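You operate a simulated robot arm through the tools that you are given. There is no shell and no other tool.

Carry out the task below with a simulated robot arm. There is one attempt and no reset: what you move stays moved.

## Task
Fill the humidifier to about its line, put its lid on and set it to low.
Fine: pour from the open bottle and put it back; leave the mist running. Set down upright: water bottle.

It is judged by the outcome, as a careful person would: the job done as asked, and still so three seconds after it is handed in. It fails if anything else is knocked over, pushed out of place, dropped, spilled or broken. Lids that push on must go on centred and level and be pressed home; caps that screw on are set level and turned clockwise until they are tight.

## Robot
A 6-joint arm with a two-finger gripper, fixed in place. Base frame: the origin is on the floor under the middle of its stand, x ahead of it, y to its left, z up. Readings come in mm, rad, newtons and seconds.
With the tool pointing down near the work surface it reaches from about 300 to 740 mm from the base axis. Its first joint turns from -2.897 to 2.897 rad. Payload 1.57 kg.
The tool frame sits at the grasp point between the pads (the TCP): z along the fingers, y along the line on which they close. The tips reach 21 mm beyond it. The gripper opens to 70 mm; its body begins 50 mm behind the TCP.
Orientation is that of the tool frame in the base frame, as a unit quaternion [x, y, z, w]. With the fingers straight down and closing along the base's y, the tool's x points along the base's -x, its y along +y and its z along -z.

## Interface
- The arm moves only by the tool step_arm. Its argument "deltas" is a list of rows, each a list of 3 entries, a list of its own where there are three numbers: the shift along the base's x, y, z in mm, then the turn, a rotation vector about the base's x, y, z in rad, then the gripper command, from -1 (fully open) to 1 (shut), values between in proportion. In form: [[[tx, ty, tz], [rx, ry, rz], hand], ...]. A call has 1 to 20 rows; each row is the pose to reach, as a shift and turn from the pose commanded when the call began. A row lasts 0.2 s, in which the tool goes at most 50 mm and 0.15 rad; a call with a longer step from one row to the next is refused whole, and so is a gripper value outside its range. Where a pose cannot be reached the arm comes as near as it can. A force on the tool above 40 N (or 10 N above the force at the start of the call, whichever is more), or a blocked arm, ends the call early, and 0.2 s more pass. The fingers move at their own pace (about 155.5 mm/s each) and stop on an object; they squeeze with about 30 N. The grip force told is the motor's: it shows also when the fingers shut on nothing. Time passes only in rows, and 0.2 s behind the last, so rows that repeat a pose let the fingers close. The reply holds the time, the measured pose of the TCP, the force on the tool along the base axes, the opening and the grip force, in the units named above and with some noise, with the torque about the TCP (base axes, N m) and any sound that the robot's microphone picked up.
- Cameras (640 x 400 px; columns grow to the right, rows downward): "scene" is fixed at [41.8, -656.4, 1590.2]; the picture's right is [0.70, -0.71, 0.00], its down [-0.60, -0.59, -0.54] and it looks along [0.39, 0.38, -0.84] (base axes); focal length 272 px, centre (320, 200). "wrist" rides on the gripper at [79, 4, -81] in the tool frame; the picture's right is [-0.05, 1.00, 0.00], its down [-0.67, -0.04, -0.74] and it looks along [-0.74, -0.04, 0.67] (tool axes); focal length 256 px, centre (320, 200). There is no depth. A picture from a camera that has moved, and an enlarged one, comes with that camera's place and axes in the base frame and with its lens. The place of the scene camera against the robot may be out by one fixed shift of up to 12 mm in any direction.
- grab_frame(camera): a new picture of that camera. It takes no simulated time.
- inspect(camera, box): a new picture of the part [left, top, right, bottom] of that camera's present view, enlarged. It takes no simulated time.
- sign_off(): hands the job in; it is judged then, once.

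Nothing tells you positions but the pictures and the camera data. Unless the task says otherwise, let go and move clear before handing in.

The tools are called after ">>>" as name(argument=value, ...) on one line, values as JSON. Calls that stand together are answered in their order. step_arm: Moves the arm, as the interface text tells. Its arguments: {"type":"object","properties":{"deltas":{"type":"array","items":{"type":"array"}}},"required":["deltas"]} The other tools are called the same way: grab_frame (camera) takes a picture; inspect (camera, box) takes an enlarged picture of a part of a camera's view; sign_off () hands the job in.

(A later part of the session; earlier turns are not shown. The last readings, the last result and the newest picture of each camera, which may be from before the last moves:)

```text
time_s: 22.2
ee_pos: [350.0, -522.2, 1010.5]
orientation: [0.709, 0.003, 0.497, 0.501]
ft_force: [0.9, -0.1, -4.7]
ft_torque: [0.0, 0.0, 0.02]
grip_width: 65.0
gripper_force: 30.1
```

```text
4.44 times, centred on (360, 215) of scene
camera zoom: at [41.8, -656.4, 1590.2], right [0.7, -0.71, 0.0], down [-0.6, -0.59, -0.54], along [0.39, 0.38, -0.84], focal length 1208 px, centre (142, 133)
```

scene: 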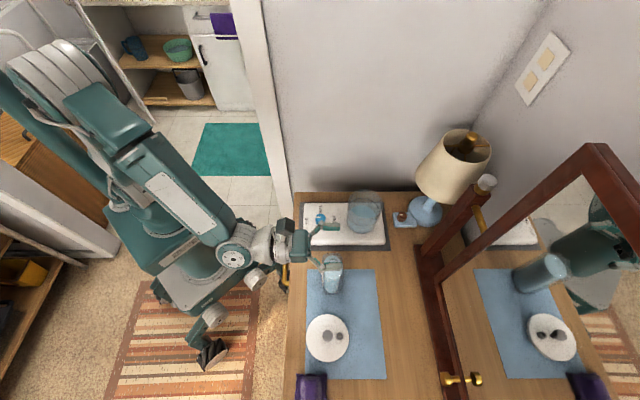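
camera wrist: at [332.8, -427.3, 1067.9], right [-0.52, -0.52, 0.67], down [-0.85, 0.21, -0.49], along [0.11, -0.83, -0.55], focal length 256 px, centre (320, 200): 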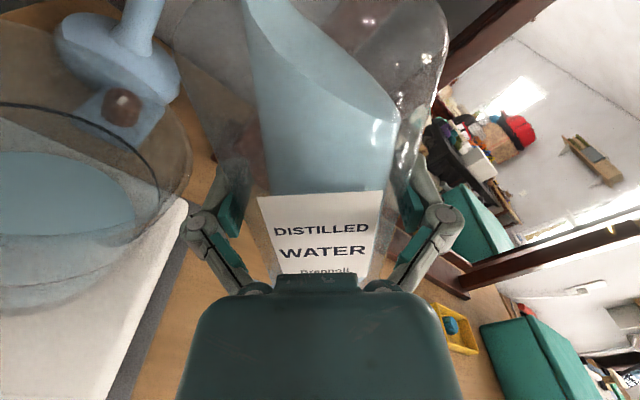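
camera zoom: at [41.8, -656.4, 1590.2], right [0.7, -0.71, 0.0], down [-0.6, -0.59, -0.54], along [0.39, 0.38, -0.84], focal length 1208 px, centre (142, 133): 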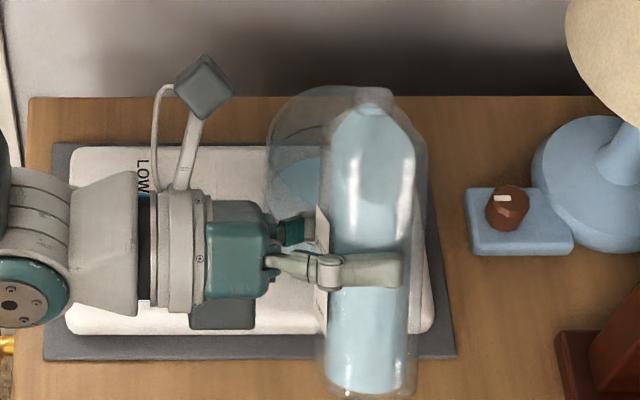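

At 45° with no flow yet; the mouth is just inside the near rim. I'll tilt on slowly to 55° and check.

>>> step_arm(deltas=[[[0.4, -1.0, -0.8], [-0.0309, 0.0309, 0], 1], [[0.8, -2.05, -1.7], [-0.0617, 0.0617, 0], 1], [[0, -2.8, -3.8], [-0.0926, 0.0926, 0], 1], [[-0.9, -3.7, -5.9], [-0.1234, 0.1234, 0], 1], [[-0.9, -3.7, -5.9], [-0.1234, 0.1234, 0], 1]])

>>> grab_frame(camera="wrist")

>>> inspect(camera="scene", box=[310, 170, 410, 260])

```text
time_s: 23.4
ee_pos: [350.2, -525.4, 1004.7]
orientation: [0.705, 0.064, 0.452, 0.543]
ft_force: [-0.6, 0.3, -3.8]
ft_torque: [-0.01, 0.0, -0.01]
grip_width: 64.9
gripper_force: 30.7
```

```text
taken
camera wrist: at [338.4, -424.2, 1051.6], right [-0.43, -0.43, 0.79], down [-0.9, 0.15, -0.4], along [0.05, -0.89, -0.46], focal length 256 px, centre (320, 200)
```

wrist: 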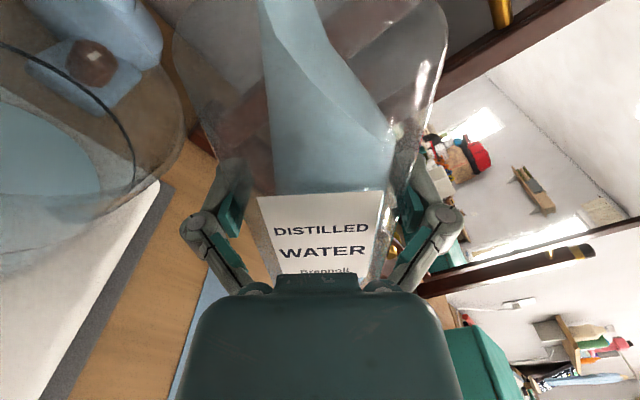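

```text
4.44 times, centred on (360, 215) of scene
camera zoom: at [41.8, -656.4, 1590.2], right [0.7, -0.71, 0.0], down [-0.6, -0.59, -0.54], along [0.39, 0.38, -0.84], focal length 1208 px, centre (142, 133)
```

zoom: 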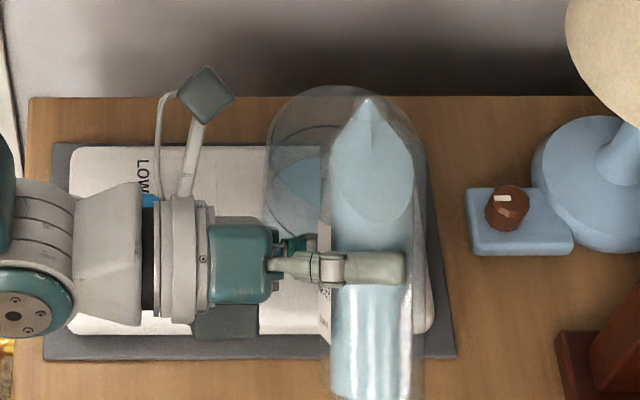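

Water has reached the neck but isn't flowing yet. I'll tilt on in small steps to 60° and pause.

>>> step_arm(deltas=[[[-1.4, -1.4, -3], [-0.0309, 0.0309, 0], 1], [[-2.8, -2.8, -5.9], [-0.0617, 0.0617, 0], 1], [[-2.8, -2.8, -5.9], [-0.0617, 0.0617, 0], 1], [[-2.8, -2.8, -5.9], [-0.0617, 0.0617, 0], 1]])

>>> inspect(camera="scene", box=[330, 175, 400, 235])

>>> grab_frame(camera="wrist")

```text
time_s: 24.4
ee_pos: [348.3, -529.6, 999.0]
orientation: [0.702, 0.094, 0.428, 0.562]
ft_force: [-0.2, 0.2, -4.4]
ft_torque: [0.05, -0.03, 0.01]
grip_width: 65.2
gripper_force: 29.9
```

```text
6.67 times, centred on (365, 205) of scene
camera zoom: at [41.8, -656.4, 1590.2], right [0.7, -0.71, 0.0], down [-0.6, -0.59, -0.54], along [0.39, 0.38, -0.84], focal length 1812 px, centre (20, 167)
```

zoom: 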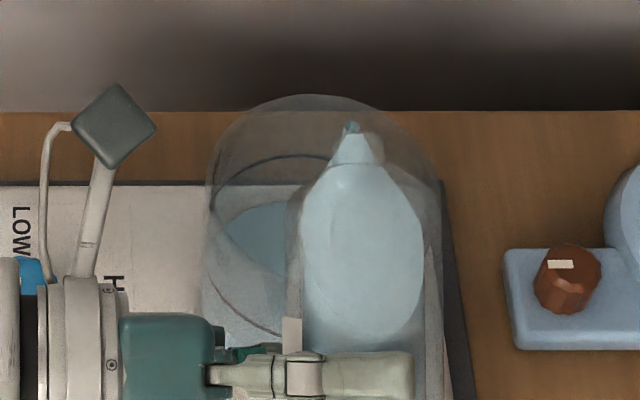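

```text
taken
camera wrist: at [338.4, -424.4, 1040.4], right [-0.38, -0.38, 0.84], down [-0.92, 0.13, -0.36], along [0.03, -0.91, -0.4], focal length 256 px, centre (320, 200)
```

wrist: 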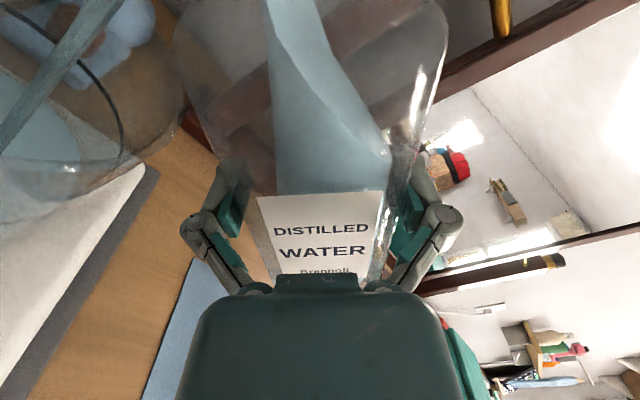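

A thin stream has started falling into the tank. I'll hold this tilt for a second and check where it lands.

>>> step_arm(deltas=[[[0, 0, 0], [0, 0, 0], 1], [[0, 0, 0], [0, 0, 0], 1], [[0, 0, 0], [0, 0, 0], 1]])

>>> inspect(camera="scene", box=[330, 175, 400, 235])

>>> inspect(camera="wrist", box=[0, 0, 260, 200])

```text
time_s: 25.2
ee_pos: [348.3, -529.0, 999.3]
orientation: [0.702, 0.095, 0.428, 0.561]
ft_force: [0.3, 0.4, -2.9]
ft_torque: [0.02, -0.01, -0.03]
grip_width: 65.0
gripper_force: 30.2
```

```text
6.67 times, centred on (365, 205) of scene
camera zoom: at [41.8, -656.4, 1590.2], right [0.7, -0.71, 0.0], down [-0.6, -0.59, -0.54], along [0.39, 0.38, -0.84], focal length 1812 px, centre (20, 167)
```

zoom: 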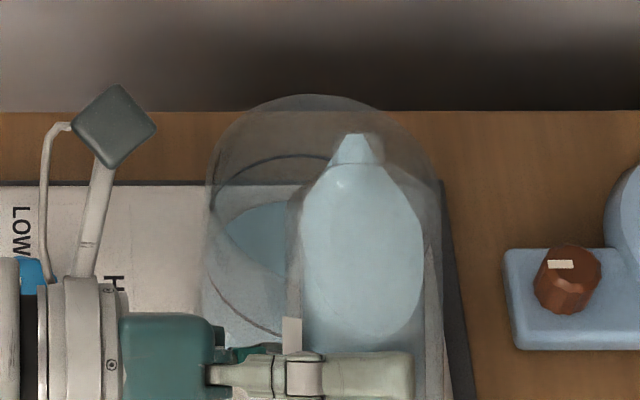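

```text
2.00 times, centred on (130, 100) of wrist
camera zoom: at [338.4, -424.4, 1040.5], right [-0.38, -0.38, 0.84], down [-0.92, 0.13, -0.36], along [0.03, -0.91, -0.4], focal length 512 px, centre (700, 400)
```

zoom: 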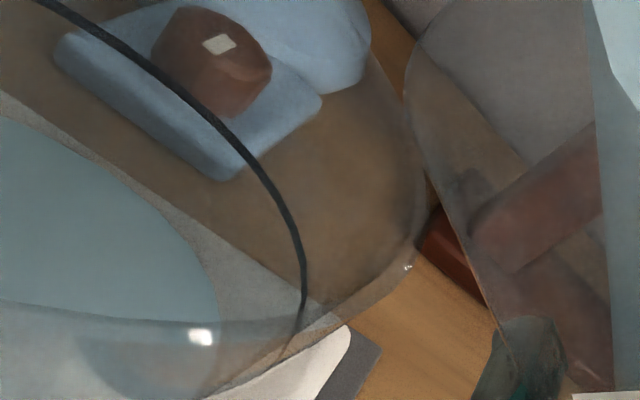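

The flow settles by itself at each tilt, so I can meter the pour by angle. Continuing slowly to 70°, then checking.

>>> step_arm(deltas=[[[-0.57, -0.57, -1.2], [-0.0154, 0.0154, 0], 1], [[-1.17, -1.17, -2.3], [-0.0309, 0.0309, 0], 1], [[-1.77, -1.77, -3.5], [-0.0463, 0.0463, 0], 1], [[-2.33, -2.33, -4.6], [-0.0617, 0.0617, 0], 1], [[-2.83, -2.83, -4.2], [-0.0771, 0.0771, 0], 1]])

>>> inspect(camera="scene", box=[330, 175, 400, 235])

>>> grab_frame(camera="wrist")

```text
time_s: 26.4
ee_pos: [344.5, -530.9, 994.6]
orientation: [0.695, 0.132, 0.396, 0.585]
ft_force: [-0.2, 1.3, -3.3]
ft_torque: [0.01, 0.0, 0.04]
grip_width: 65.2
gripper_force: 30.2
```

```text
6.67 times, centred on (365, 205) of scene
camera zoom: at [41.8, -656.4, 1590.2], right [0.7, -0.71, 0.0], down [-0.6, -0.59, -0.54], along [0.39, 0.38, -0.84], focal length 1812 px, centre (20, 167)
```

zoom: 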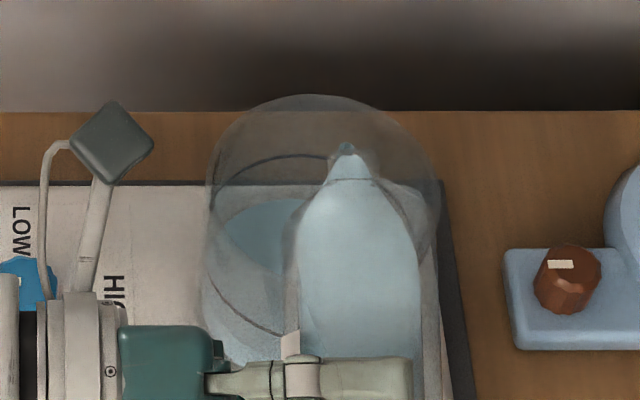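

```text
taken
camera wrist: at [338.2, -424.3, 1028.7], right [-0.31, -0.32, 0.9], down [-0.95, 0.11, -0.29], along [0.0, -0.94, -0.33], focal length 256 px, centre (320, 200)
```

wrist: 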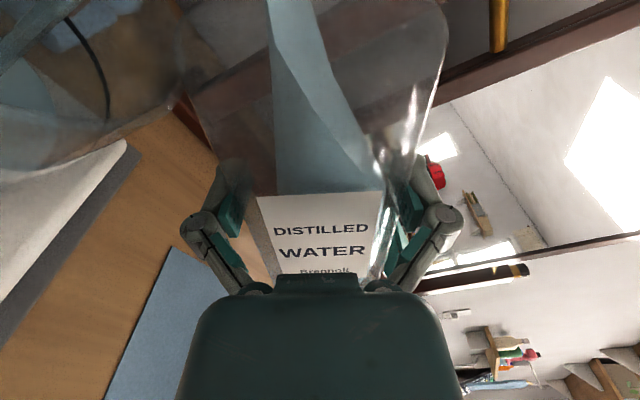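

Flow continues into the tank. On to 70°.

>>> step_arm(deltas=[[[-0.5, -0.5, 0.4], [-0.0154, 0.0154, 0], 1], [[-1.0, -1.0, 0.8], [-0.0309, 0.0309, 0], 1], [[-1.48, -1.48, 1.3], [-0.0463, 0.0463, 0], 1], [[-1.48, -1.48, 1.3], [-0.0463, 0.0463, 0], 1], [[-1.48, -1.48, 1.3], [-0.0463, 0.0463, 0], 1], [[-1.48, -1.48, 1.3], [-0.0463, 0.0463, 0], 1]])

>>> inspect(camera="scene", box=[330, 175, 400, 235])

>>> grab_frame(camera="wrist")

```text
time_s: 27.8
ee_pos: [342.9, -533.1, 995.8]
orientation: [0.691, 0.156, 0.377, 0.597]
ft_force: [0.6, -0.2, -3.6]
ft_torque: [-0.01, 0.01, -0.02]
grip_width: 64.9
gripper_force: 29.9
```

```text
6.67 times, centred on (365, 205) of scene
camera zoom: at [41.8, -656.4, 1590.2], right [0.7, -0.71, 0.0], down [-0.6, -0.59, -0.54], along [0.39, 0.38, -0.84], focal length 1812 px, centre (20, 167)
```

zoom: 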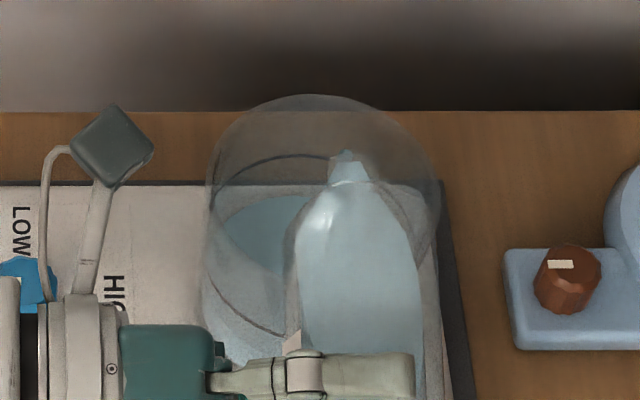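

```text
taken
camera wrist: at [338.6, -424.3, 1025.2], right [-0.27, -0.27, 0.92], down [-0.96, 0.09, -0.25], along [-0.02, -0.96, -0.29], focal length 256 px, centre (320, 200)
```

wrist: 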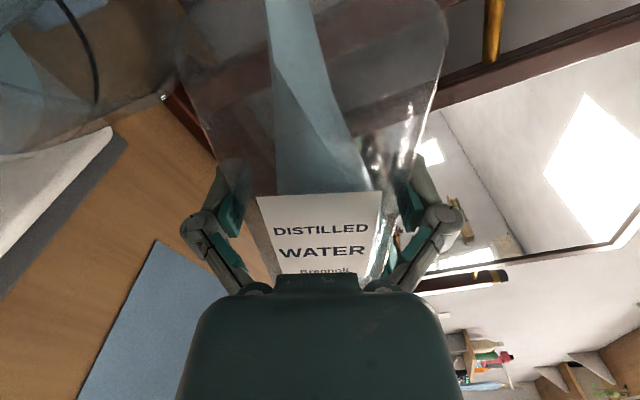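

Flow settled again; the tank level has risen a little. Continuing to 80° at the same slow rate.

>>> step_arm(deltas=[[[-0.4, -0.4, 0.7], [-0.0154, 0.0154, 0], 1], [[-0.8, -0.8, 1.4], [-0.0309, 0.0309, 0], 1], [[-1.2, -1.2, 2.1], [-0.0463, 0.0463, 0], 1], [[-1.55, -1.55, 2.9], [-0.0617, 0.0617, 0], 1], [[-1.55, -1.55, 2.9], [-0.0617, 0.0617, 0], 1], [[-1.55, -1.55, 2.9], [-0.0617, 0.0617, 0], 1], [[-1.8, -1.8, 3.9], [-0.0771, 0.0771, 0], 1], [[-2.1, -2.1, 5.0], [-0.0926, 0.0926, 0], 1]])

>>> inspect(camera="scene", box=[330, 175, 400, 235])

>>> grab_frame(camera="wrist")

```text
time_s: 29.6
ee_pos: [342.0, -535.3, 1001.8]
orientation: [0.68, 0.2, 0.337, 0.62]
ft_force: [0.6, 0.8, -3.2]
ft_torque: [0.0, 0.0, 0.03]
grip_width: 65.0
gripper_force: 30.0
```

```text
6.67 times, centred on (365, 205) of scene
camera zoom: at [41.8, -656.4, 1590.2], right [0.7, -0.71, 0.0], down [-0.6, -0.59, -0.54], along [0.39, 0.38, -0.84], focal length 1812 px, centre (20, 167)
```

zoom: 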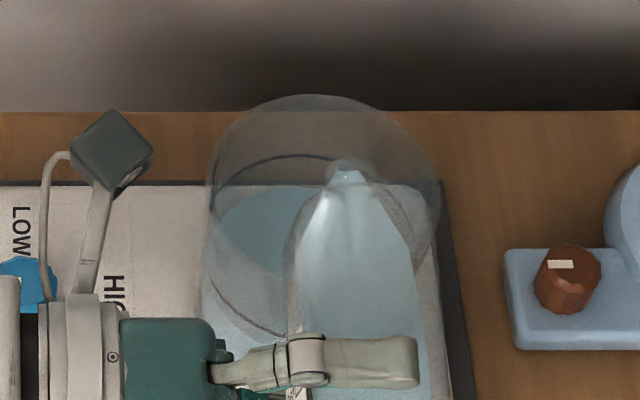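

```text
taken
camera wrist: at [339.2, -423.8, 1020.6], right [-0.18, -0.19, 0.97], down [-0.98, 0.07, -0.17], along [-0.04, -0.98, -0.2], focal length 256 px, centre (320, 200)
```

wrist: 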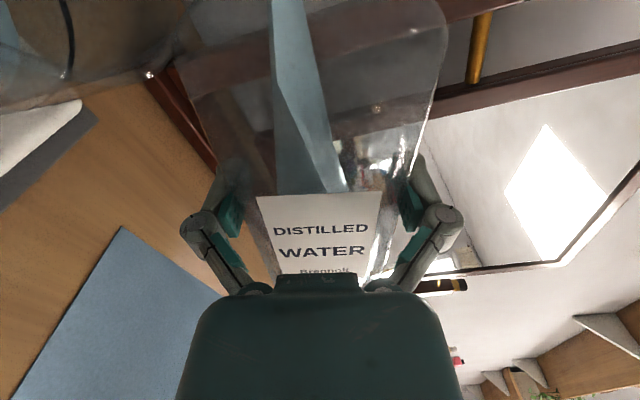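

Going on to 85°, with pauses for the flow to settle.

>>> step_arm(deltas=[[[-0.3, -0.3, 1.0], [-0.0154, 0.0154, 0], 1], [[-0.5, -0.5, 2.0], [-0.0309, 0.0309, 0], 1], [[-0.5, -0.5, 2.0], [-0.0309, 0.0309, 0], 1], [[-0.7, -0.7, 3.3], [-0.0463, 0.0463, 0], 1], [[-0.9, -0.9, 4.6], [-0.0617, 0.0617, 0], 1], [[-0.9, -0.9, 4.6], [-0.0617, 0.0617, 0], 1], [[-1.1, -1.1, 5.9], [-0.0771, 0.0771, 0], 1], [[-1.2, -1.2, 7.2], [-0.0926, 0.0926, 0], 1], [[-1.2, -1.2, 7.2], [-0.0926, 0.0926, 0], 1], [[-1.2, -1.2, 7.2], [-0.0926, 0.0926, 0], 1]])

>>> inspect(camera="scene", box=[330, 175, 400, 235])

>>> grab_frame(camera="wrist")

```text
time_s: 31.8
ee_pos: [340.5, -536.8, 1008.8]
orientation: [0.664, 0.243, 0.296, 0.642]
ft_force: [0.1, 0.0, -2.2]
ft_torque: [-0.01, 0.03, -0.01]
grip_width: 64.5
gripper_force: 29.4
```

```text
6.67 times, centred on (365, 205) of scene
camera zoom: at [41.8, -656.4, 1590.2], right [0.7, -0.71, 0.0], down [-0.6, -0.59, -0.54], along [0.39, 0.38, -0.84], focal length 1812 px, centre (20, 167)
```

zoom: 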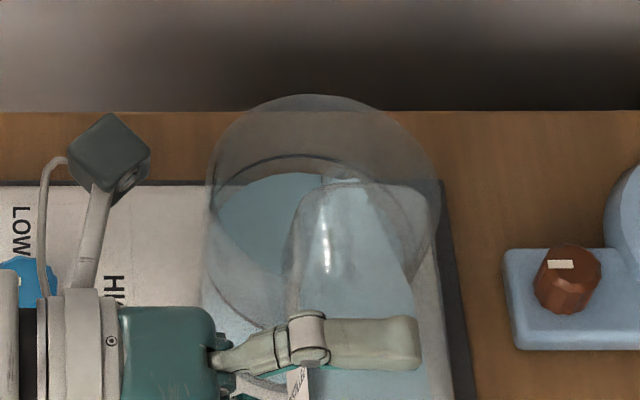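

```text
taken
camera wrist: at [338.8, -423.3, 1017.8], right [-0.09, -0.1, 0.99], down [-0.99, 0.06, -0.09], along [-0.05, -0.99, -0.1], focal length 256 px, centre (320, 200)
```

wrist: 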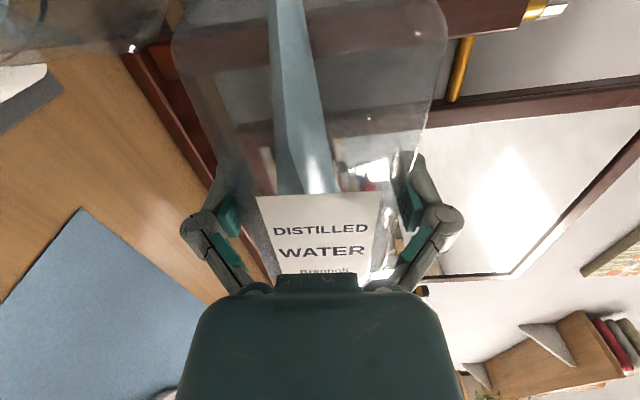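

The tank level is now close to the line. Continuing in finer steps, with a close look at the level each time.

>>> step_arm(deltas=[[[-0.1, -0.1, 1.3], [-0.0154, 0.0154, 0], 1], [[-0.1, -0.1, 1.3], [-0.0154, 0.0154, 0], 1], [[-0.15, -0.15, 2.6], [-0.0309, 0.0309, 0], 1], [[-0.15, -0.15, 2.6], [-0.0309, 0.0309, 0], 1], [[-0.15, -0.15, 2.6], [-0.0309, 0.0309, 0], 1]])

>>> inspect(camera="scene", box=[345, 185, 385, 225])

>>> grab_frame(camera="wrist")

```text
time_s: 33.0
ee_pos: [340.2, -536.1, 1011.8]
orientation: [0.659, 0.258, 0.281, 0.648]
ft_force: [0.0, -0.1, -1.3]
ft_torque: [0.01, 0.03, 0.04]
grip_width: 64.7
gripper_force: 29.9
```

```text
10.00 times, centred on (365, 205) of scene
camera zoom: at [41.8, -656.4, 1590.2], right [0.7, -0.71, 0.0], down [-0.6, -0.59, -0.54], along [0.39, 0.38, -0.84], focal length 2717 px, centre (-130, 150)
```

zoom: 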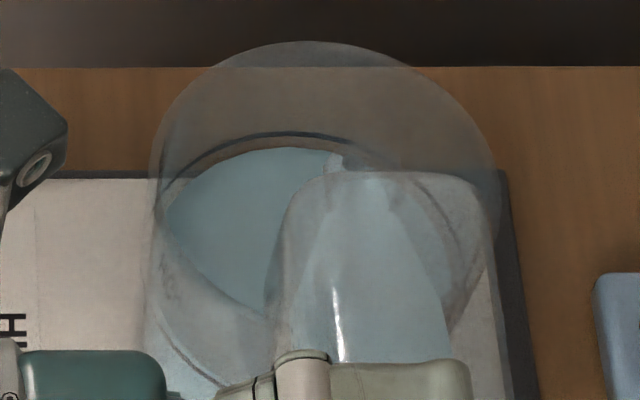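

```text
taken
camera wrist: at [339.7, -423.2, 1017.1], right [-0.06, -0.06, 1.0], down [-1.0, 0.06, -0.06], along [-0.05, -1.0, -0.07], focal length 256 px, centre (320, 200)
```

wrist: 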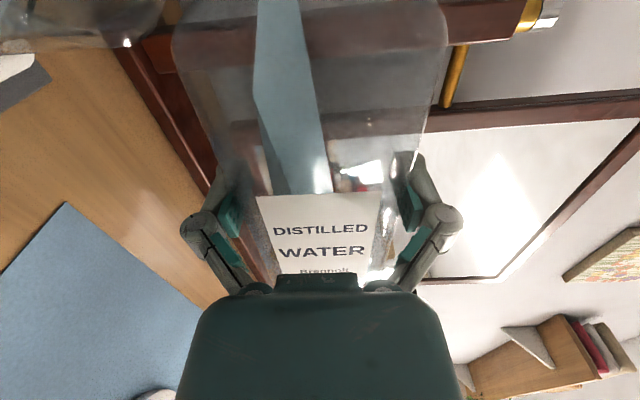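

By my estimate the water is about 2 mm below the line. I'll hold to let the flow finish, then re-measure.

>>> step_arm(deltas=[[[0, 0, 0], [0, 0, 0], 1], [[0, 0, 0], [0, 0, 0], 1], [[0, 0, 0], [0, 0, 0], 1], [[0, 0, 0], [0, 0, 0], 1]])

>>> inspect(camera="scene", box=[350, 190, 370, 215])

>>> inspect(camera="scene", box=[345, 185, 385, 225])

```text
time_s: 34.0
ee_pos: [340.4, -536.7, 1011.5]
orientation: [0.659, 0.258, 0.282, 0.648]
ft_force: [-0.5, 1.0, -0.4]
ft_torque: [0.0, 0.03, 0.05]
grip_width: 64.9
gripper_force: 29.4
```

```text
16.00 times, centred on (360, 202) of scene
camera zoom: at [41.8, -656.4, 1590.2], right [0.7, -0.71, 0.0], down [-0.6, -0.59, -0.54], along [0.39, 0.38, -0.84], focal length 4348 px, centre (-320, 160)
```

zoom: 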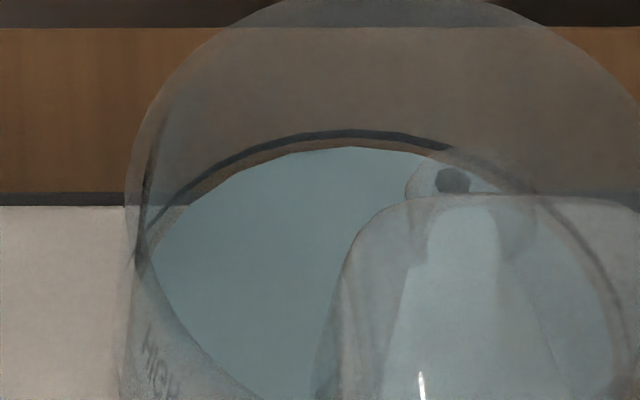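

```text
10.00 times, centred on (365, 205) of scene
camera zoom: at [41.8, -656.4, 1590.2], right [0.7, -0.71, 0.0], down [-0.6, -0.59, -0.54], along [0.39, 0.38, -0.84], focal length 2717 px, centre (-130, 150)
```

zoom: 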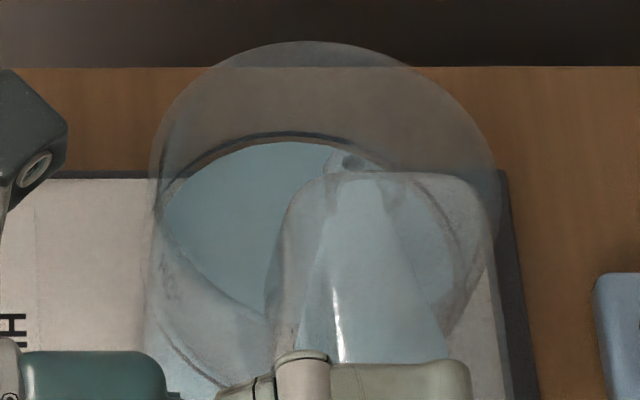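

The level has reached the line, and the bottle's mouth no longer shows a stream. I'll tilt back now along the same path, quickly at first, to upright.

>>> step_arm(deltas=[[[0.85, 0.85, -7.8], [0.0926, -0.0926, 0], 1], [[2.7, 2.7, -13.5], [0.1851, -0.1851, 0], 1], [[5.4, 5.4, -16.5], [0.2777, -0.2777, 0], 1], [[7.8, 7.8, -11.9], [0.3394, -0.3394, 0], 1], [[10.5, 10.5, -6.0], [0.4011, -0.4011, 0], 1], [[12.2, 12.2, -1.8], [0.4628, -0.4628, 0], 1], [[12.9, 12.9, -0.1], [0.5245, -0.5245, 0], 1], [[8.3, 8.3, 0.8], [0.6109, -0.6109, 0], 1], [[5.2, 5.2, -0.3], [0.7096, -0.7096, 0], 1], [[-1.4, -1.4, -5.0], [0.8084, -0.8084, 0], 1], [[-7.8, -7.8, -8.0], [0.9071, -0.9071, 0], 1], [[-12.0, -12.0, -11.0], [0.9935, -0.9935, 0], 1], [[-14.9, -14.9, -13.4], [1.0799, -1.0799, 0], 1]])

>>> grab_frame(camera="wrist")

>>> inspect(camera="scene", box=[335, 180, 400, 240])

```text
time_s: 36.8
ee_pos: [326.3, -550.7, 996.7]
orientation: [0.655, -0.269, 0.652, 0.271]
ft_force: [-0.9, 0.1, -1.8]
ft_torque: [0.0, 0.0, -0.01]
grip_width: 64.8
gripper_force: 30.0
```

```text
taken
camera wrist: at [265.3, -496.9, 1075.6], right [-0.71, -0.71, -0.05], down [-0.51, 0.55, -0.66], along [0.5, -0.44, -0.75], focal length 256 px, centre (320, 200)
```

wrist: 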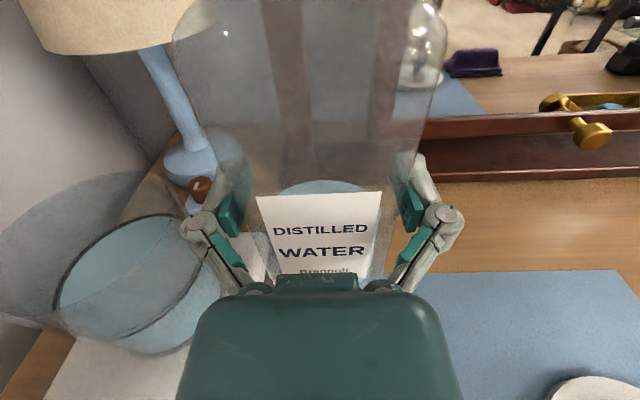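

```text
6.67 times, centred on (368, 210) of scene
camera zoom: at [41.8, -656.4, 1590.2], right [0.7, -0.71, 0.0], down [-0.6, -0.59, -0.54], along [0.39, 0.38, -0.84], focal length 1812 px, centre (3, 133)
```

zoom: 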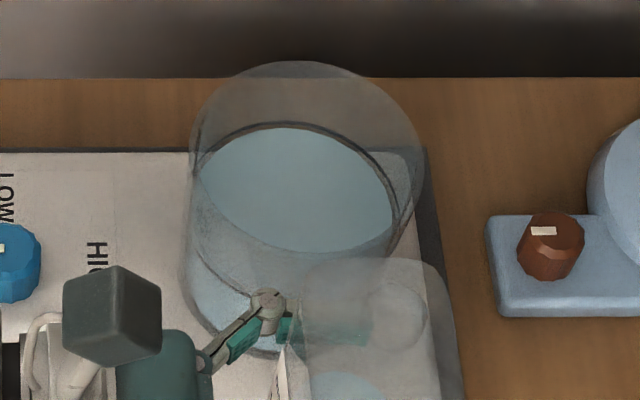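

The bottle is upright again and the tank's water looks level with the line. I'll zoom in to verify.

>>> inspect(camera="wrist", box=[0, 150, 260, 370])

>>> inspect(camera="scene", box=[345, 185, 385, 225])

```text
1.82 times, centred on (130, 260) of wrist
camera zoom: at [265.3, -496.9, 1075.6], right [-0.71, -0.71, -0.05], down [-0.51, 0.55, -0.66], along [0.5, -0.44, -0.75], focal length 465 px, centre (666, 91)
```

zoom: 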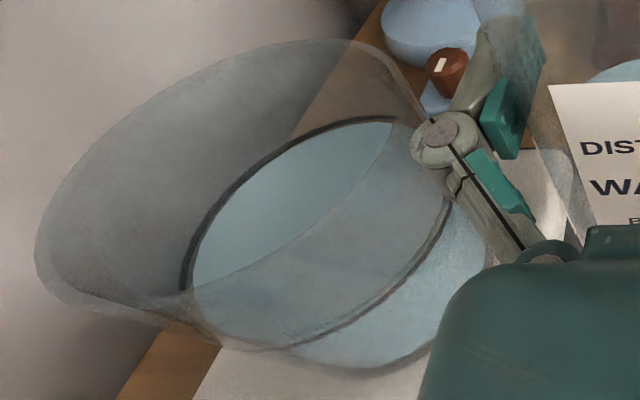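

```text
10.00 times, centred on (365, 205) of scene
camera zoom: at [41.8, -656.4, 1590.2], right [0.7, -0.71, 0.0], down [-0.6, -0.59, -0.54], along [0.39, 0.38, -0.84], focal length 2717 px, centre (-130, 150)
```

zoom: 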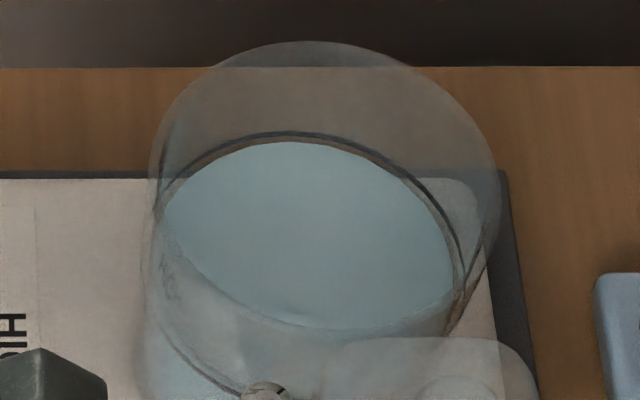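

The tank is filled right to its line. Now I'll carry the bottle back to its place on the mat.

>>> step_arm(deltas=[[[-20, 6, 0], [0, 0, 0], 1], [[-45, 13.5, -5], [0, 0, 0], 1], [[-75, 22.5, -15], [0, 0, 0], 1], [[-100.9, 30.5, -28], [0, 0, 0], 1], [[-100.9, 30.5, -43], [0, 0, 0], 1], [[-100.9, 30.5, -60], [0, 0, 0], 1], [[-100.9, 30.5, -73], [0, 0, 0], 1], [[-100.9, 30.5, -73], [0, 0, 0], 1]])

>>> grab_frame(camera="wrist")

>>> inspect(camera="scene", box=[270, 210, 390, 310])

```text
time_s: 38.6
ee_pos: [223.0, -523.0, 924.5]
orientation: [0.656, -0.267, 0.652, 0.272]
ft_force: [1.2, -0.3, -1.7]
ft_torque: [-0.02, -0.03, -0.02]
grip_width: 64.9
gripper_force: 30.0
```

```text
taken
camera wrist: at [163.5, -467.9, 1003.0], right [-0.71, -0.71, -0.05], down [-0.51, 0.55, -0.66], along [0.5, -0.45, -0.75], focal length 256 px, centre (320, 200)
```

wrist: 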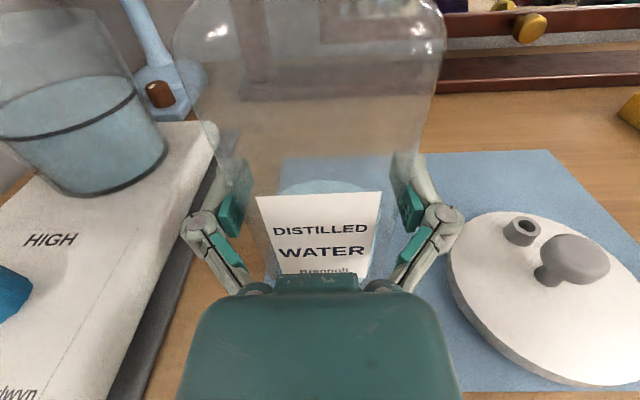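

```text
4.00 times, centred on (330, 260) of scene
camera zoom: at [41.8, -656.4, 1590.2], right [0.7, -0.71, 0.0], down [-0.6, -0.59, -0.54], along [0.39, 0.38, -0.84], focal length 1087 px, centre (280, -40)
```

zoom: 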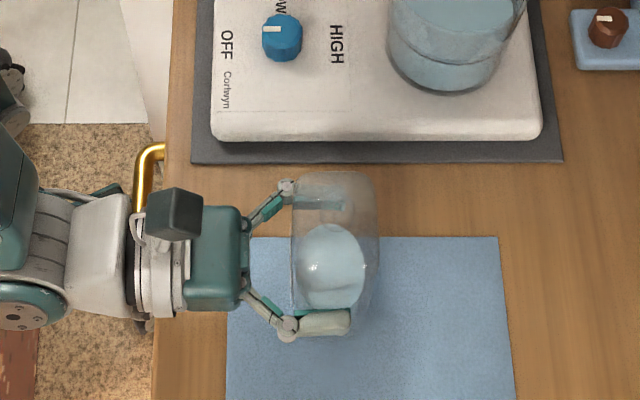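

The bottle hangs about 10 mm above its place. Lowering gently until it stands on the mat.

>>> step_arm(deltas=[[[0, 0, -4], [0, 0, 0], 1], [[0, 0, -7.5], [0, 0, 0], 1], [[0, 0, -10], [0, 0, 0], 1], [[0, 0, -10], [0, 0, 0], 1]])

>>> inspect(camera="wrist", box=[0, 40, 220, 220])

```text
time_s: 39.6
ee_pos: [223.3, -520.4, 915.7]
orientation: [0.655, -0.268, 0.652, 0.273]
ft_force: [0.4, 0.4, 1.2]
ft_torque: [0.08, -0.02, 0.0]
grip_width: 65.0
gripper_force: 29.4
```

```text
2.22 times, centred on (110, 130) of wrist
camera zoom: at [164.0, -466.8, 992.9], right [-0.71, -0.71, -0.05], down [-0.51, 0.55, -0.67], along [0.5, -0.45, -0.75], focal length 569 px, centre (787, 356)
```

zoom: 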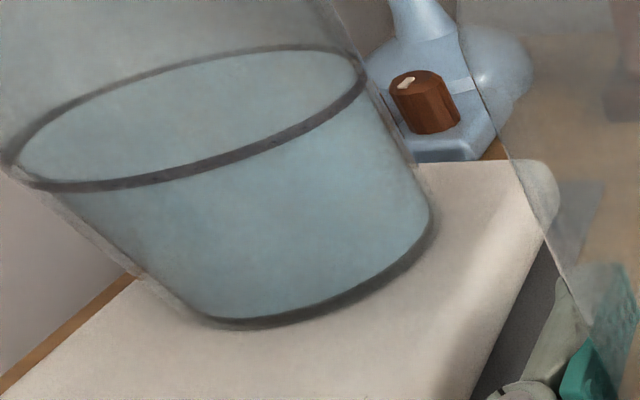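

The water sits right at the line, and the bottle is now in contact with the mat. Releasing the fingers.

>>> step_arm(deltas=[[[0, 0, -0.5], [0, 0, 0], 1], [[0, 0, -0.5], [0, 0, 0], -0.9], [[0, 0, -0.5], [0, 0, 0], -1], [[0, 0, -0.5], [0, 0, 0], -1], [[0, 0, -0.5], [0, 0, 0], -1]])

>>> grab_frame(camera="wrist")

>>> inspect(camera="scene", box=[270, 210, 390, 310])

```text
time_s: 40.8
ee_pos: [223.9, -520.6, 915.2]
orientation: [0.655, -0.269, 0.652, 0.272]
ft_force: [-0.7, 0.1, -0.1]
ft_torque: [0.02, 0.03, -0.02]
grip_width: 69.9
gripper_force: 0.0
```

```text
taken
camera wrist: at [164.2, -466.5, 992.3], right [-0.71, -0.71, -0.05], down [-0.51, 0.55, -0.66], along [0.49, -0.45, -0.75], focal length 256 px, centre (320, 200)
```

wrist: 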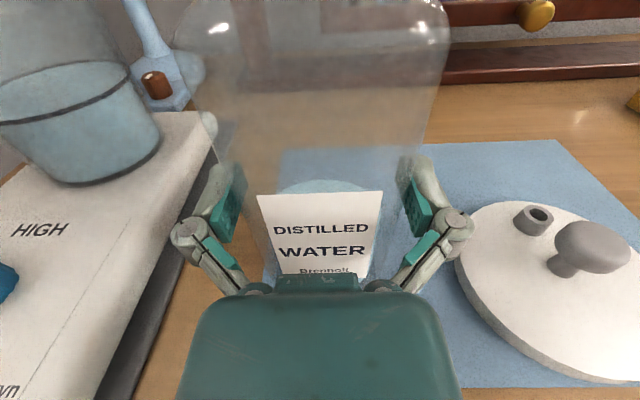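

```text
4.00 times, centred on (330, 260) of scene
camera zoom: at [41.8, -656.4, 1590.2], right [0.7, -0.71, 0.0], down [-0.6, -0.59, -0.54], along [0.39, 0.38, -0.84], focal length 1087 px, centre (280, -40)
```

zoom: 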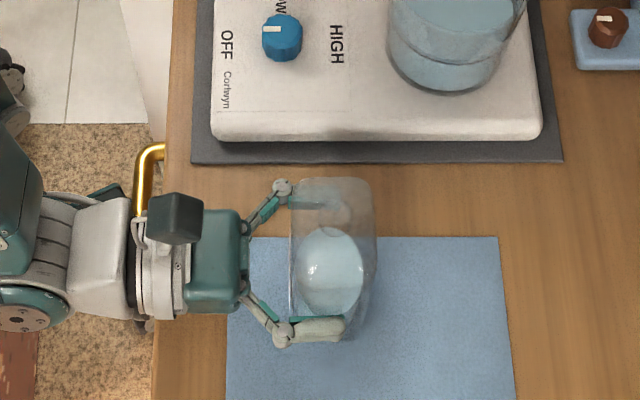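

The bottle stands free. I'll raise the gripper straight up, slowly, watching forces.

>>> step_arm(deltas=[[[0, 0, 15], [0, 0, 0], -1], [[0, 0, 35], [0, 0, 0], -1], [[0, 0, 55], [0, 0, 0], -1], [[0, 0, 80], [0, 0, 0], -1], [[0, 0, 115], [0, 0, 0], -1], [[0, 0, 160], [0, 0, 0], -1]])

>>> grab_frame(camera="wrist")

>>> inspect(camera="scene", box=[280, 170, 420, 310])

```text
time_s: 42.2
ee_pos: [223.9, -518.5, 1074.4]
orientation: [0.655, -0.269, 0.651, 0.273]
ft_force: [0.4, 0.2, -0.9]
ft_torque: [0.02, -0.03, -0.05]
grip_width: 70.0
gripper_force: 0.0
```

```text
taken
camera wrist: at [163.6, -463.1, 1152.5], right [-0.71, -0.71, -0.05], down [-0.51, 0.55, -0.66], along [0.49, -0.45, -0.75], focal length 256 px, centre (320, 200)
```

wrist: 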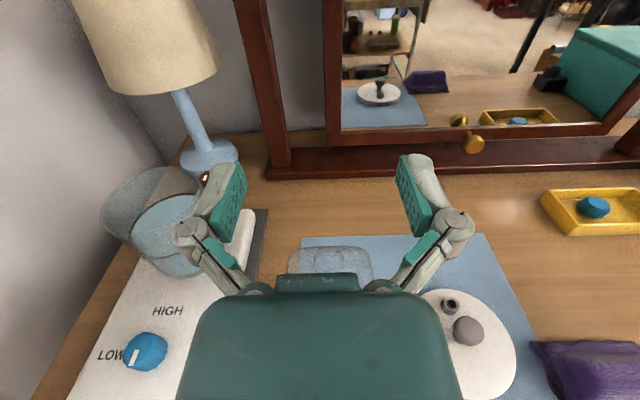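

```text
2.86 times, centred on (350, 240) of scene
camera zoom: at [41.8, -656.4, 1590.2], right [0.7, -0.71, 0.0], down [-0.6, -0.59, -0.54], along [0.39, 0.38, -0.84], focal length 776 px, centre (234, 86)
```

zoom: 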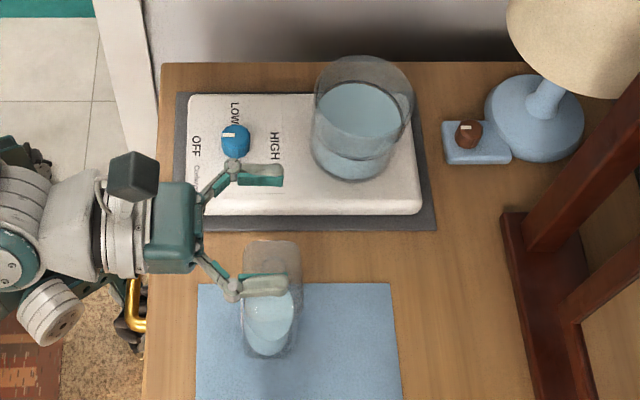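

Bottle is back upright on the mat. For the lid I need the tool pointing down, so I'll retrace the wrist path, starting with raising and swinging sideways.

>>> step_arm(deltas=[[[25, 10, 25], [0, 0, 0], -1], [[55, 22, 50], [0, 0, 0], -1], [[88, 40, 80], [0, 0, 0], -1], [[96, 55, 80], [0, 0, 0.137], -1], [[104, 71, 80], [0, 0, 0.274], -1], [[113, 86, 80], [0, 0, 0.411], -1], [[122, 102, 80], [0, 0, 0.549], -1], [[131, 118, 80], [0, 0, 0.686], -1], [[140, 134, 80], [0, 0, 0.823], -1], [[148, 149, 80], [0, 0, 0.96], -1]])

```text
time_s: 44.4
ee_pos: [371.7, -369.9, 1155.2]
orientation: [0.705, 0.066, 0.704, -0.062]
ft_force: [0.0, -0.3, 0.0]
ft_torque: [-0.02, 0.01, -0.01]
grip_width: 70.2
gripper_force: 0.0
```

Now tilting back to tool-down.

>>> step_arm(deltas=[[[-5, 3, 0], [-0.025, 0.141, 0], -1], [[-10, 6, 0], [-0.05, 0.281, 0], -1], [[-15, 9, 0], [-0.075, 0.422, 0], -1], [[-20, 12, 0], [-0.099, 0.563, 0], -1], [[-25, 15, 0], [-0.124, 0.704, 0], -1], [[-30, 18, 0], [-0.149, 0.844, 0], -1], [[-35, 21, 0], [-0.174, 0.985, 0], -1], [[-40, 24, 0], [-0.199, 1.126, 0], -1], [[-45, 27, 0], [-0.224, 1.267, 0], -1], [[-50, 30, 0], [-0.249, 1.407, 0], -1], [[-55, 33, 0], [-0.274, 1.552, 0], -1]])

```text
time_s: 46.8
ee_pos: [316.6, -337.9, 1153.6]
orientation: [0.996, 0.09, -0.005, -0.001]
ft_force: [0.4, 0.7, -0.4]
ft_torque: [-0.02, 0.0, 0.01]
grip_width: 70.0
gripper_force: 0.1
```

Tool is down again. Now rotating so the camera faces outward and moving to a viewing spot short of the lid.

>>> step_arm(deltas=[[[-19, -11, -6], [0, 0, 0.145], -1], [[-38, -22, -12], [0, 0, 0.29], -1], [[-57, -34, -19], [0, 0, 0.435], -1], [[-76, -45, -25], [0, 0, 0.58], -1], [[-95, -56, -31], [0, 0, 0.725], -1], [[-114, -67, -37], [0, 0, 0.87], -1], [[-133, -78, -44], [0, 0, 1.015], -1], [[-152, -89, -50], [0, 0, 1.16], -1], [[-171, -101, -56], [0, 0, 1.305], -1], [[-190, -112, -62], [0, 0, 1.45], -1], [[-209, -123, -69], [0, 0, 1.595], -1], [[-228, -134, -75], [0, 0, 1.74], -1], [[-247, -145, -81], [0, 0, 1.885], -1], [[-266, -157, -87], [0, 0, 2.03], -1], [[-285, -168, -94], [0, 0, 2.175], -1]])

>>> grab_frame(camera="wrist")

```text
time_s: 50.0
ee_pos: [33.0, -509.4, 1061.0]
orientation: [0.38, 0.925, -0.001, 0.002]
ft_force: [0.1, -0.5, 0.1]
ft_torque: [0.0, 0.02, 0.02]
grip_width: 70.0
gripper_force: 0.1
```

```text
taken
camera wrist: at [-20.7, -449.1, 1139.1], right [0.74, 0.67, 0.0], down [0.44, -0.49, 0.75], along [0.5, -0.56, -0.66], focal length 256 px, centre (320, 200)
```

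wrist: 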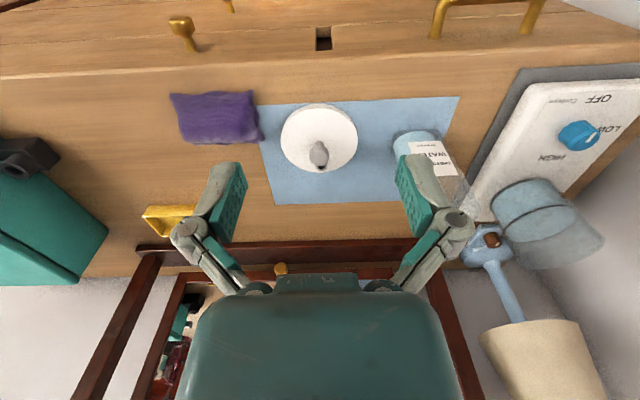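

The lid is in clear view. Zooming in for measurement.

>>> inspect(camera="wrist", box=[260, 90, 380, 190])

>>> inspect(camera="wrist", box=[380, 60, 640, 280])

```text
4.00 times, centred on (320, 140) of wrist
camera zoom: at [-20.7, -449.1, 1139.1], right [0.74, 0.67, 0.0], down [0.44, -0.49, 0.75], along [0.5, -0.56, -0.66], focal length 1024 px, centre (320, 440)
```

zoom: 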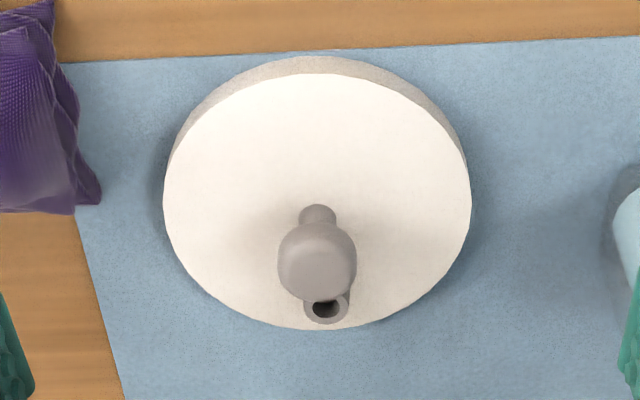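

```text
1.82 times, centred on (510, 170) of wrist
camera zoom: at [-20.7, -449.1, 1139.1], right [0.74, 0.67, 0.0], down [0.44, -0.49, 0.75], along [0.5, -0.56, -0.66], focal length 465 px, centre (-26, 254)
```

zoom: 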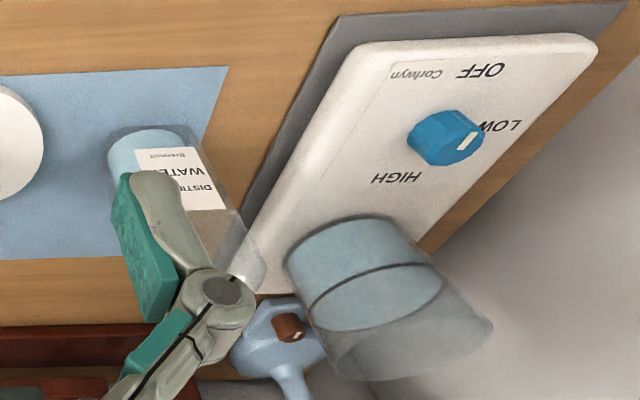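

The lid centre triangulates to about (119, -605) with its top face near z 847; the mushroom knob cap is about 26 mm wide, centred near z 875. I'll move above it with partly opened fingers and verify.

>>> step_arm(deltas=[[[22, -24, -20], [0, 0, 0], -0.4], [[43, -48, -45], [0, 0, 0], -0.4], [[65, -72, -73], [0, 0, 0], -0.4], [[86, -95.6, -101], [0, 0, 0], -0.4], [[86, -95.6, -101], [0, 0, 0], -0.4]])

>>> grab_frame(camera="wrist")

>>> inspect(camera="scene", box=[280, 260, 400, 380])

```text
time_s: 51.2
ee_pos: [119.6, -601.8, 959.6]
orientation: [0.381, 0.925, -0.003, 0.003]
ft_force: [0.5, 0.2, 0.5]
ft_torque: [-0.02, 0.0, 0.02]
grip_width: 49.1
gripper_force: 0.1
```

```text
taken
camera wrist: at [66.8, -542.5, 1038.4], right [0.74, 0.67, 0.0], down [0.44, -0.49, 0.75], along [0.5, -0.56, -0.66], focal length 256 px, centre (320, 200)
```

wrist: 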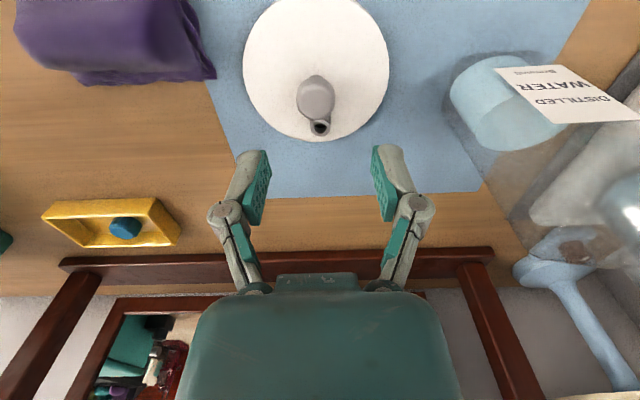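

```text
3.33 times, centred on (340, 320) of scene
camera zoom: at [41.8, -656.4, 1590.2], right [0.7, -0.71, 0.0], down [-0.6, -0.59, -0.54], along [0.39, 0.38, -0.84], focal length 906 px, centre (253, -200)
```

zoom: 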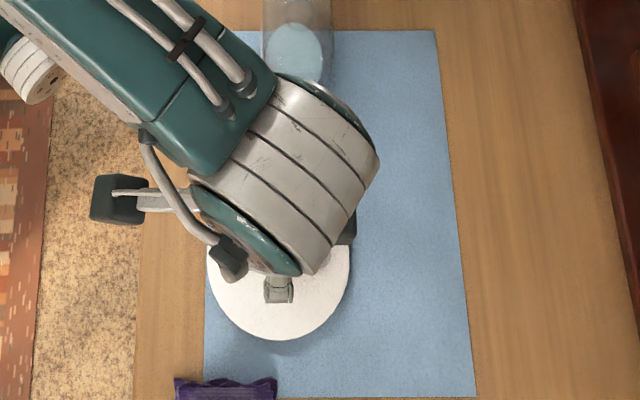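

The knob is nearly under the TCP; a correction of about 4 mm is needed. I'll descend part way with that correction and re-check.

>>> step_arm(deltas=[[[-0.3, -3, -20], [0, 0, 0], -0.4], [[-0.3, -3.7, -40], [0, 0, 0], -0.4], [[-0.3, -3.7, -50], [0, 0, 0], -0.4]])

>>> grab_frame(camera="wrist")

>>> inspect(camera="wrist", box=[220, 90, 420, 230])

```text
time_s: 52.0
ee_pos: [118.3, -606.6, 909.3]
orientation: [0.382, 0.924, -0.001, 0.003]
ft_force: [0.0, 0.9, -0.8]
ft_torque: [0.0, 0.0, -0.01]
grip_width: 49.1
gripper_force: 0.1
```

```text
taken
camera wrist: at [64.4, -547.3, 987.4], right [0.74, 0.67, 0.0], down [0.44, -0.49, 0.75], along [0.5, -0.56, -0.66], focal length 256 px, centre (320, 200)
```

wrist: 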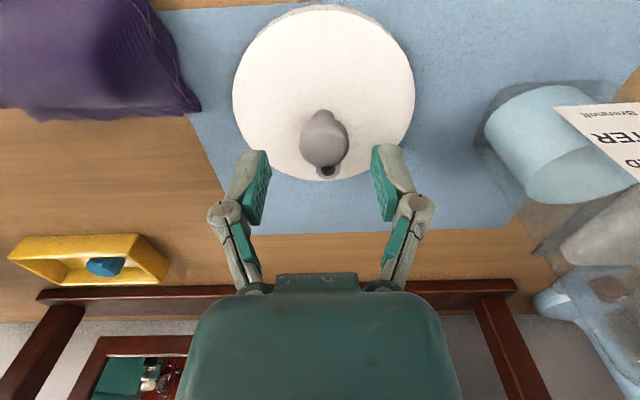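

```text
2.86 times, centred on (320, 160) of wrist
camera zoom: at [64.4, -547.3, 987.4], right [0.74, 0.67, 0.0], down [0.44, -0.49, 0.75], along [0.5, -0.56, -0.66], focal length 731 px, centre (320, 314)
```

zoom: 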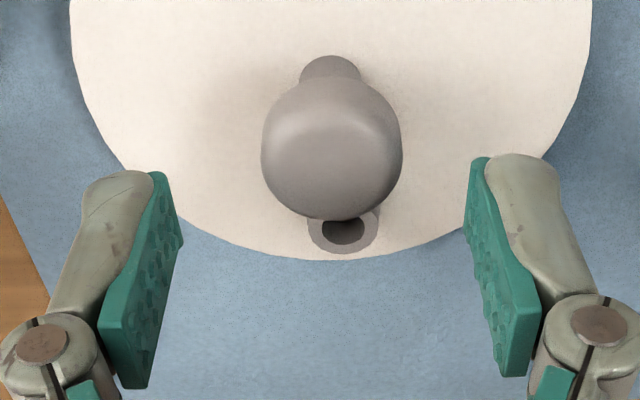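

Small refinement needed (about 3.5 mm outward, 2 mm sideways). Descending to grip height with that correction.

>>> step_arm(deltas=[[[3.9, -1.1, -8], [0, 0, 0], -0.4], [[3.9, -1.1, -20], [0, 0, 0], -0.4], [[3.9, -1.1, -32], [0, 0, 0], -0.4], [[3.9, -1.1, -32], [0, 0, 0], -0.4]])

>>> inspect(camera="wrist", box=[220, 90, 420, 290])

>>> grab_frame(camera="wrist")

```text
time_s: 53.0
ee_pos: [121.2, -607.6, 876.4]
orientation: [0.382, 0.924, -0.001, 0.002]
ft_force: [0.1, -0.5, -0.1]
ft_torque: [0.01, 0.0, -0.03]
grip_width: 49.2
gripper_force: 0.1
```

```text
2.00 times, centred on (320, 190) of wrist
camera zoom: at [68.4, -548.4, 955.9], right [0.74, 0.67, 0.0], down [0.44, -0.49, 0.75], along [0.5, -0.56, -0.66], focal length 512 px, centre (320, 220)
```

zoom: 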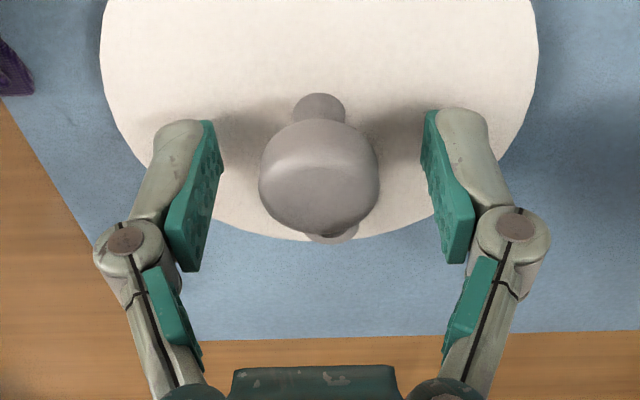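

```text
taken
camera wrist: at [68.4, -548.4, 955.9], right [0.74, 0.67, 0.0], down [0.44, -0.49, 0.75], along [0.5, -0.56, -0.66], focal length 256 px, centre (320, 200)
```

wrist: 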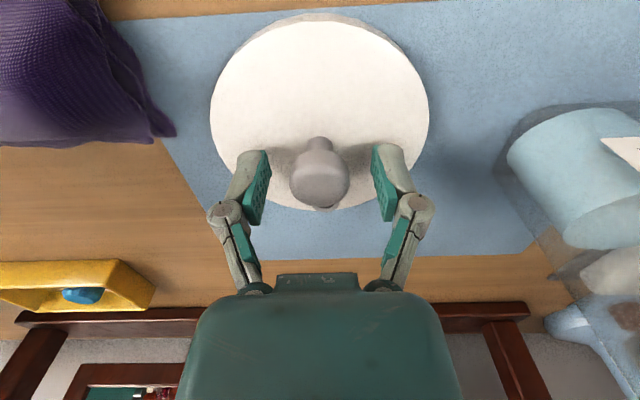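

The knob is well centred between the pads. Closing on it.

>>> step_arm(deltas=[[[0, 0, 0], [0, 0, 0], 0.2], [[0, 0, 0], [0, 0, 0], 1], [[0, 0, 0], [0, 0, 0], 1], [[0, 0, 0], [0, 0, 0], 1]])

>>> inspect(camera="wrist", box=[220, 90, 420, 290])

```text
time_s: 54.0
ee_pos: [120.7, -607.6, 877.4]
orientation: [0.382, 0.924, -0.001, 0.002]
ft_force: [0.1, 1.4, 0.6]
ft_torque: [-0.07, -0.05, 0.03]
grip_width: 24.2
gripper_force: 30.2
```

```text
2.00 times, centred on (320, 190) of wrist
camera zoom: at [68.5, -548.3, 956.2], right [0.74, 0.67, 0.0], down [0.44, -0.49, 0.75], along [0.5, -0.56, -0.66], focal length 512 px, centre (320, 220)
```

zoom: 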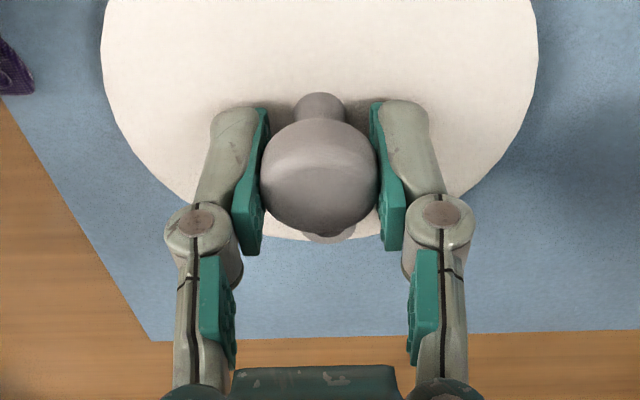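

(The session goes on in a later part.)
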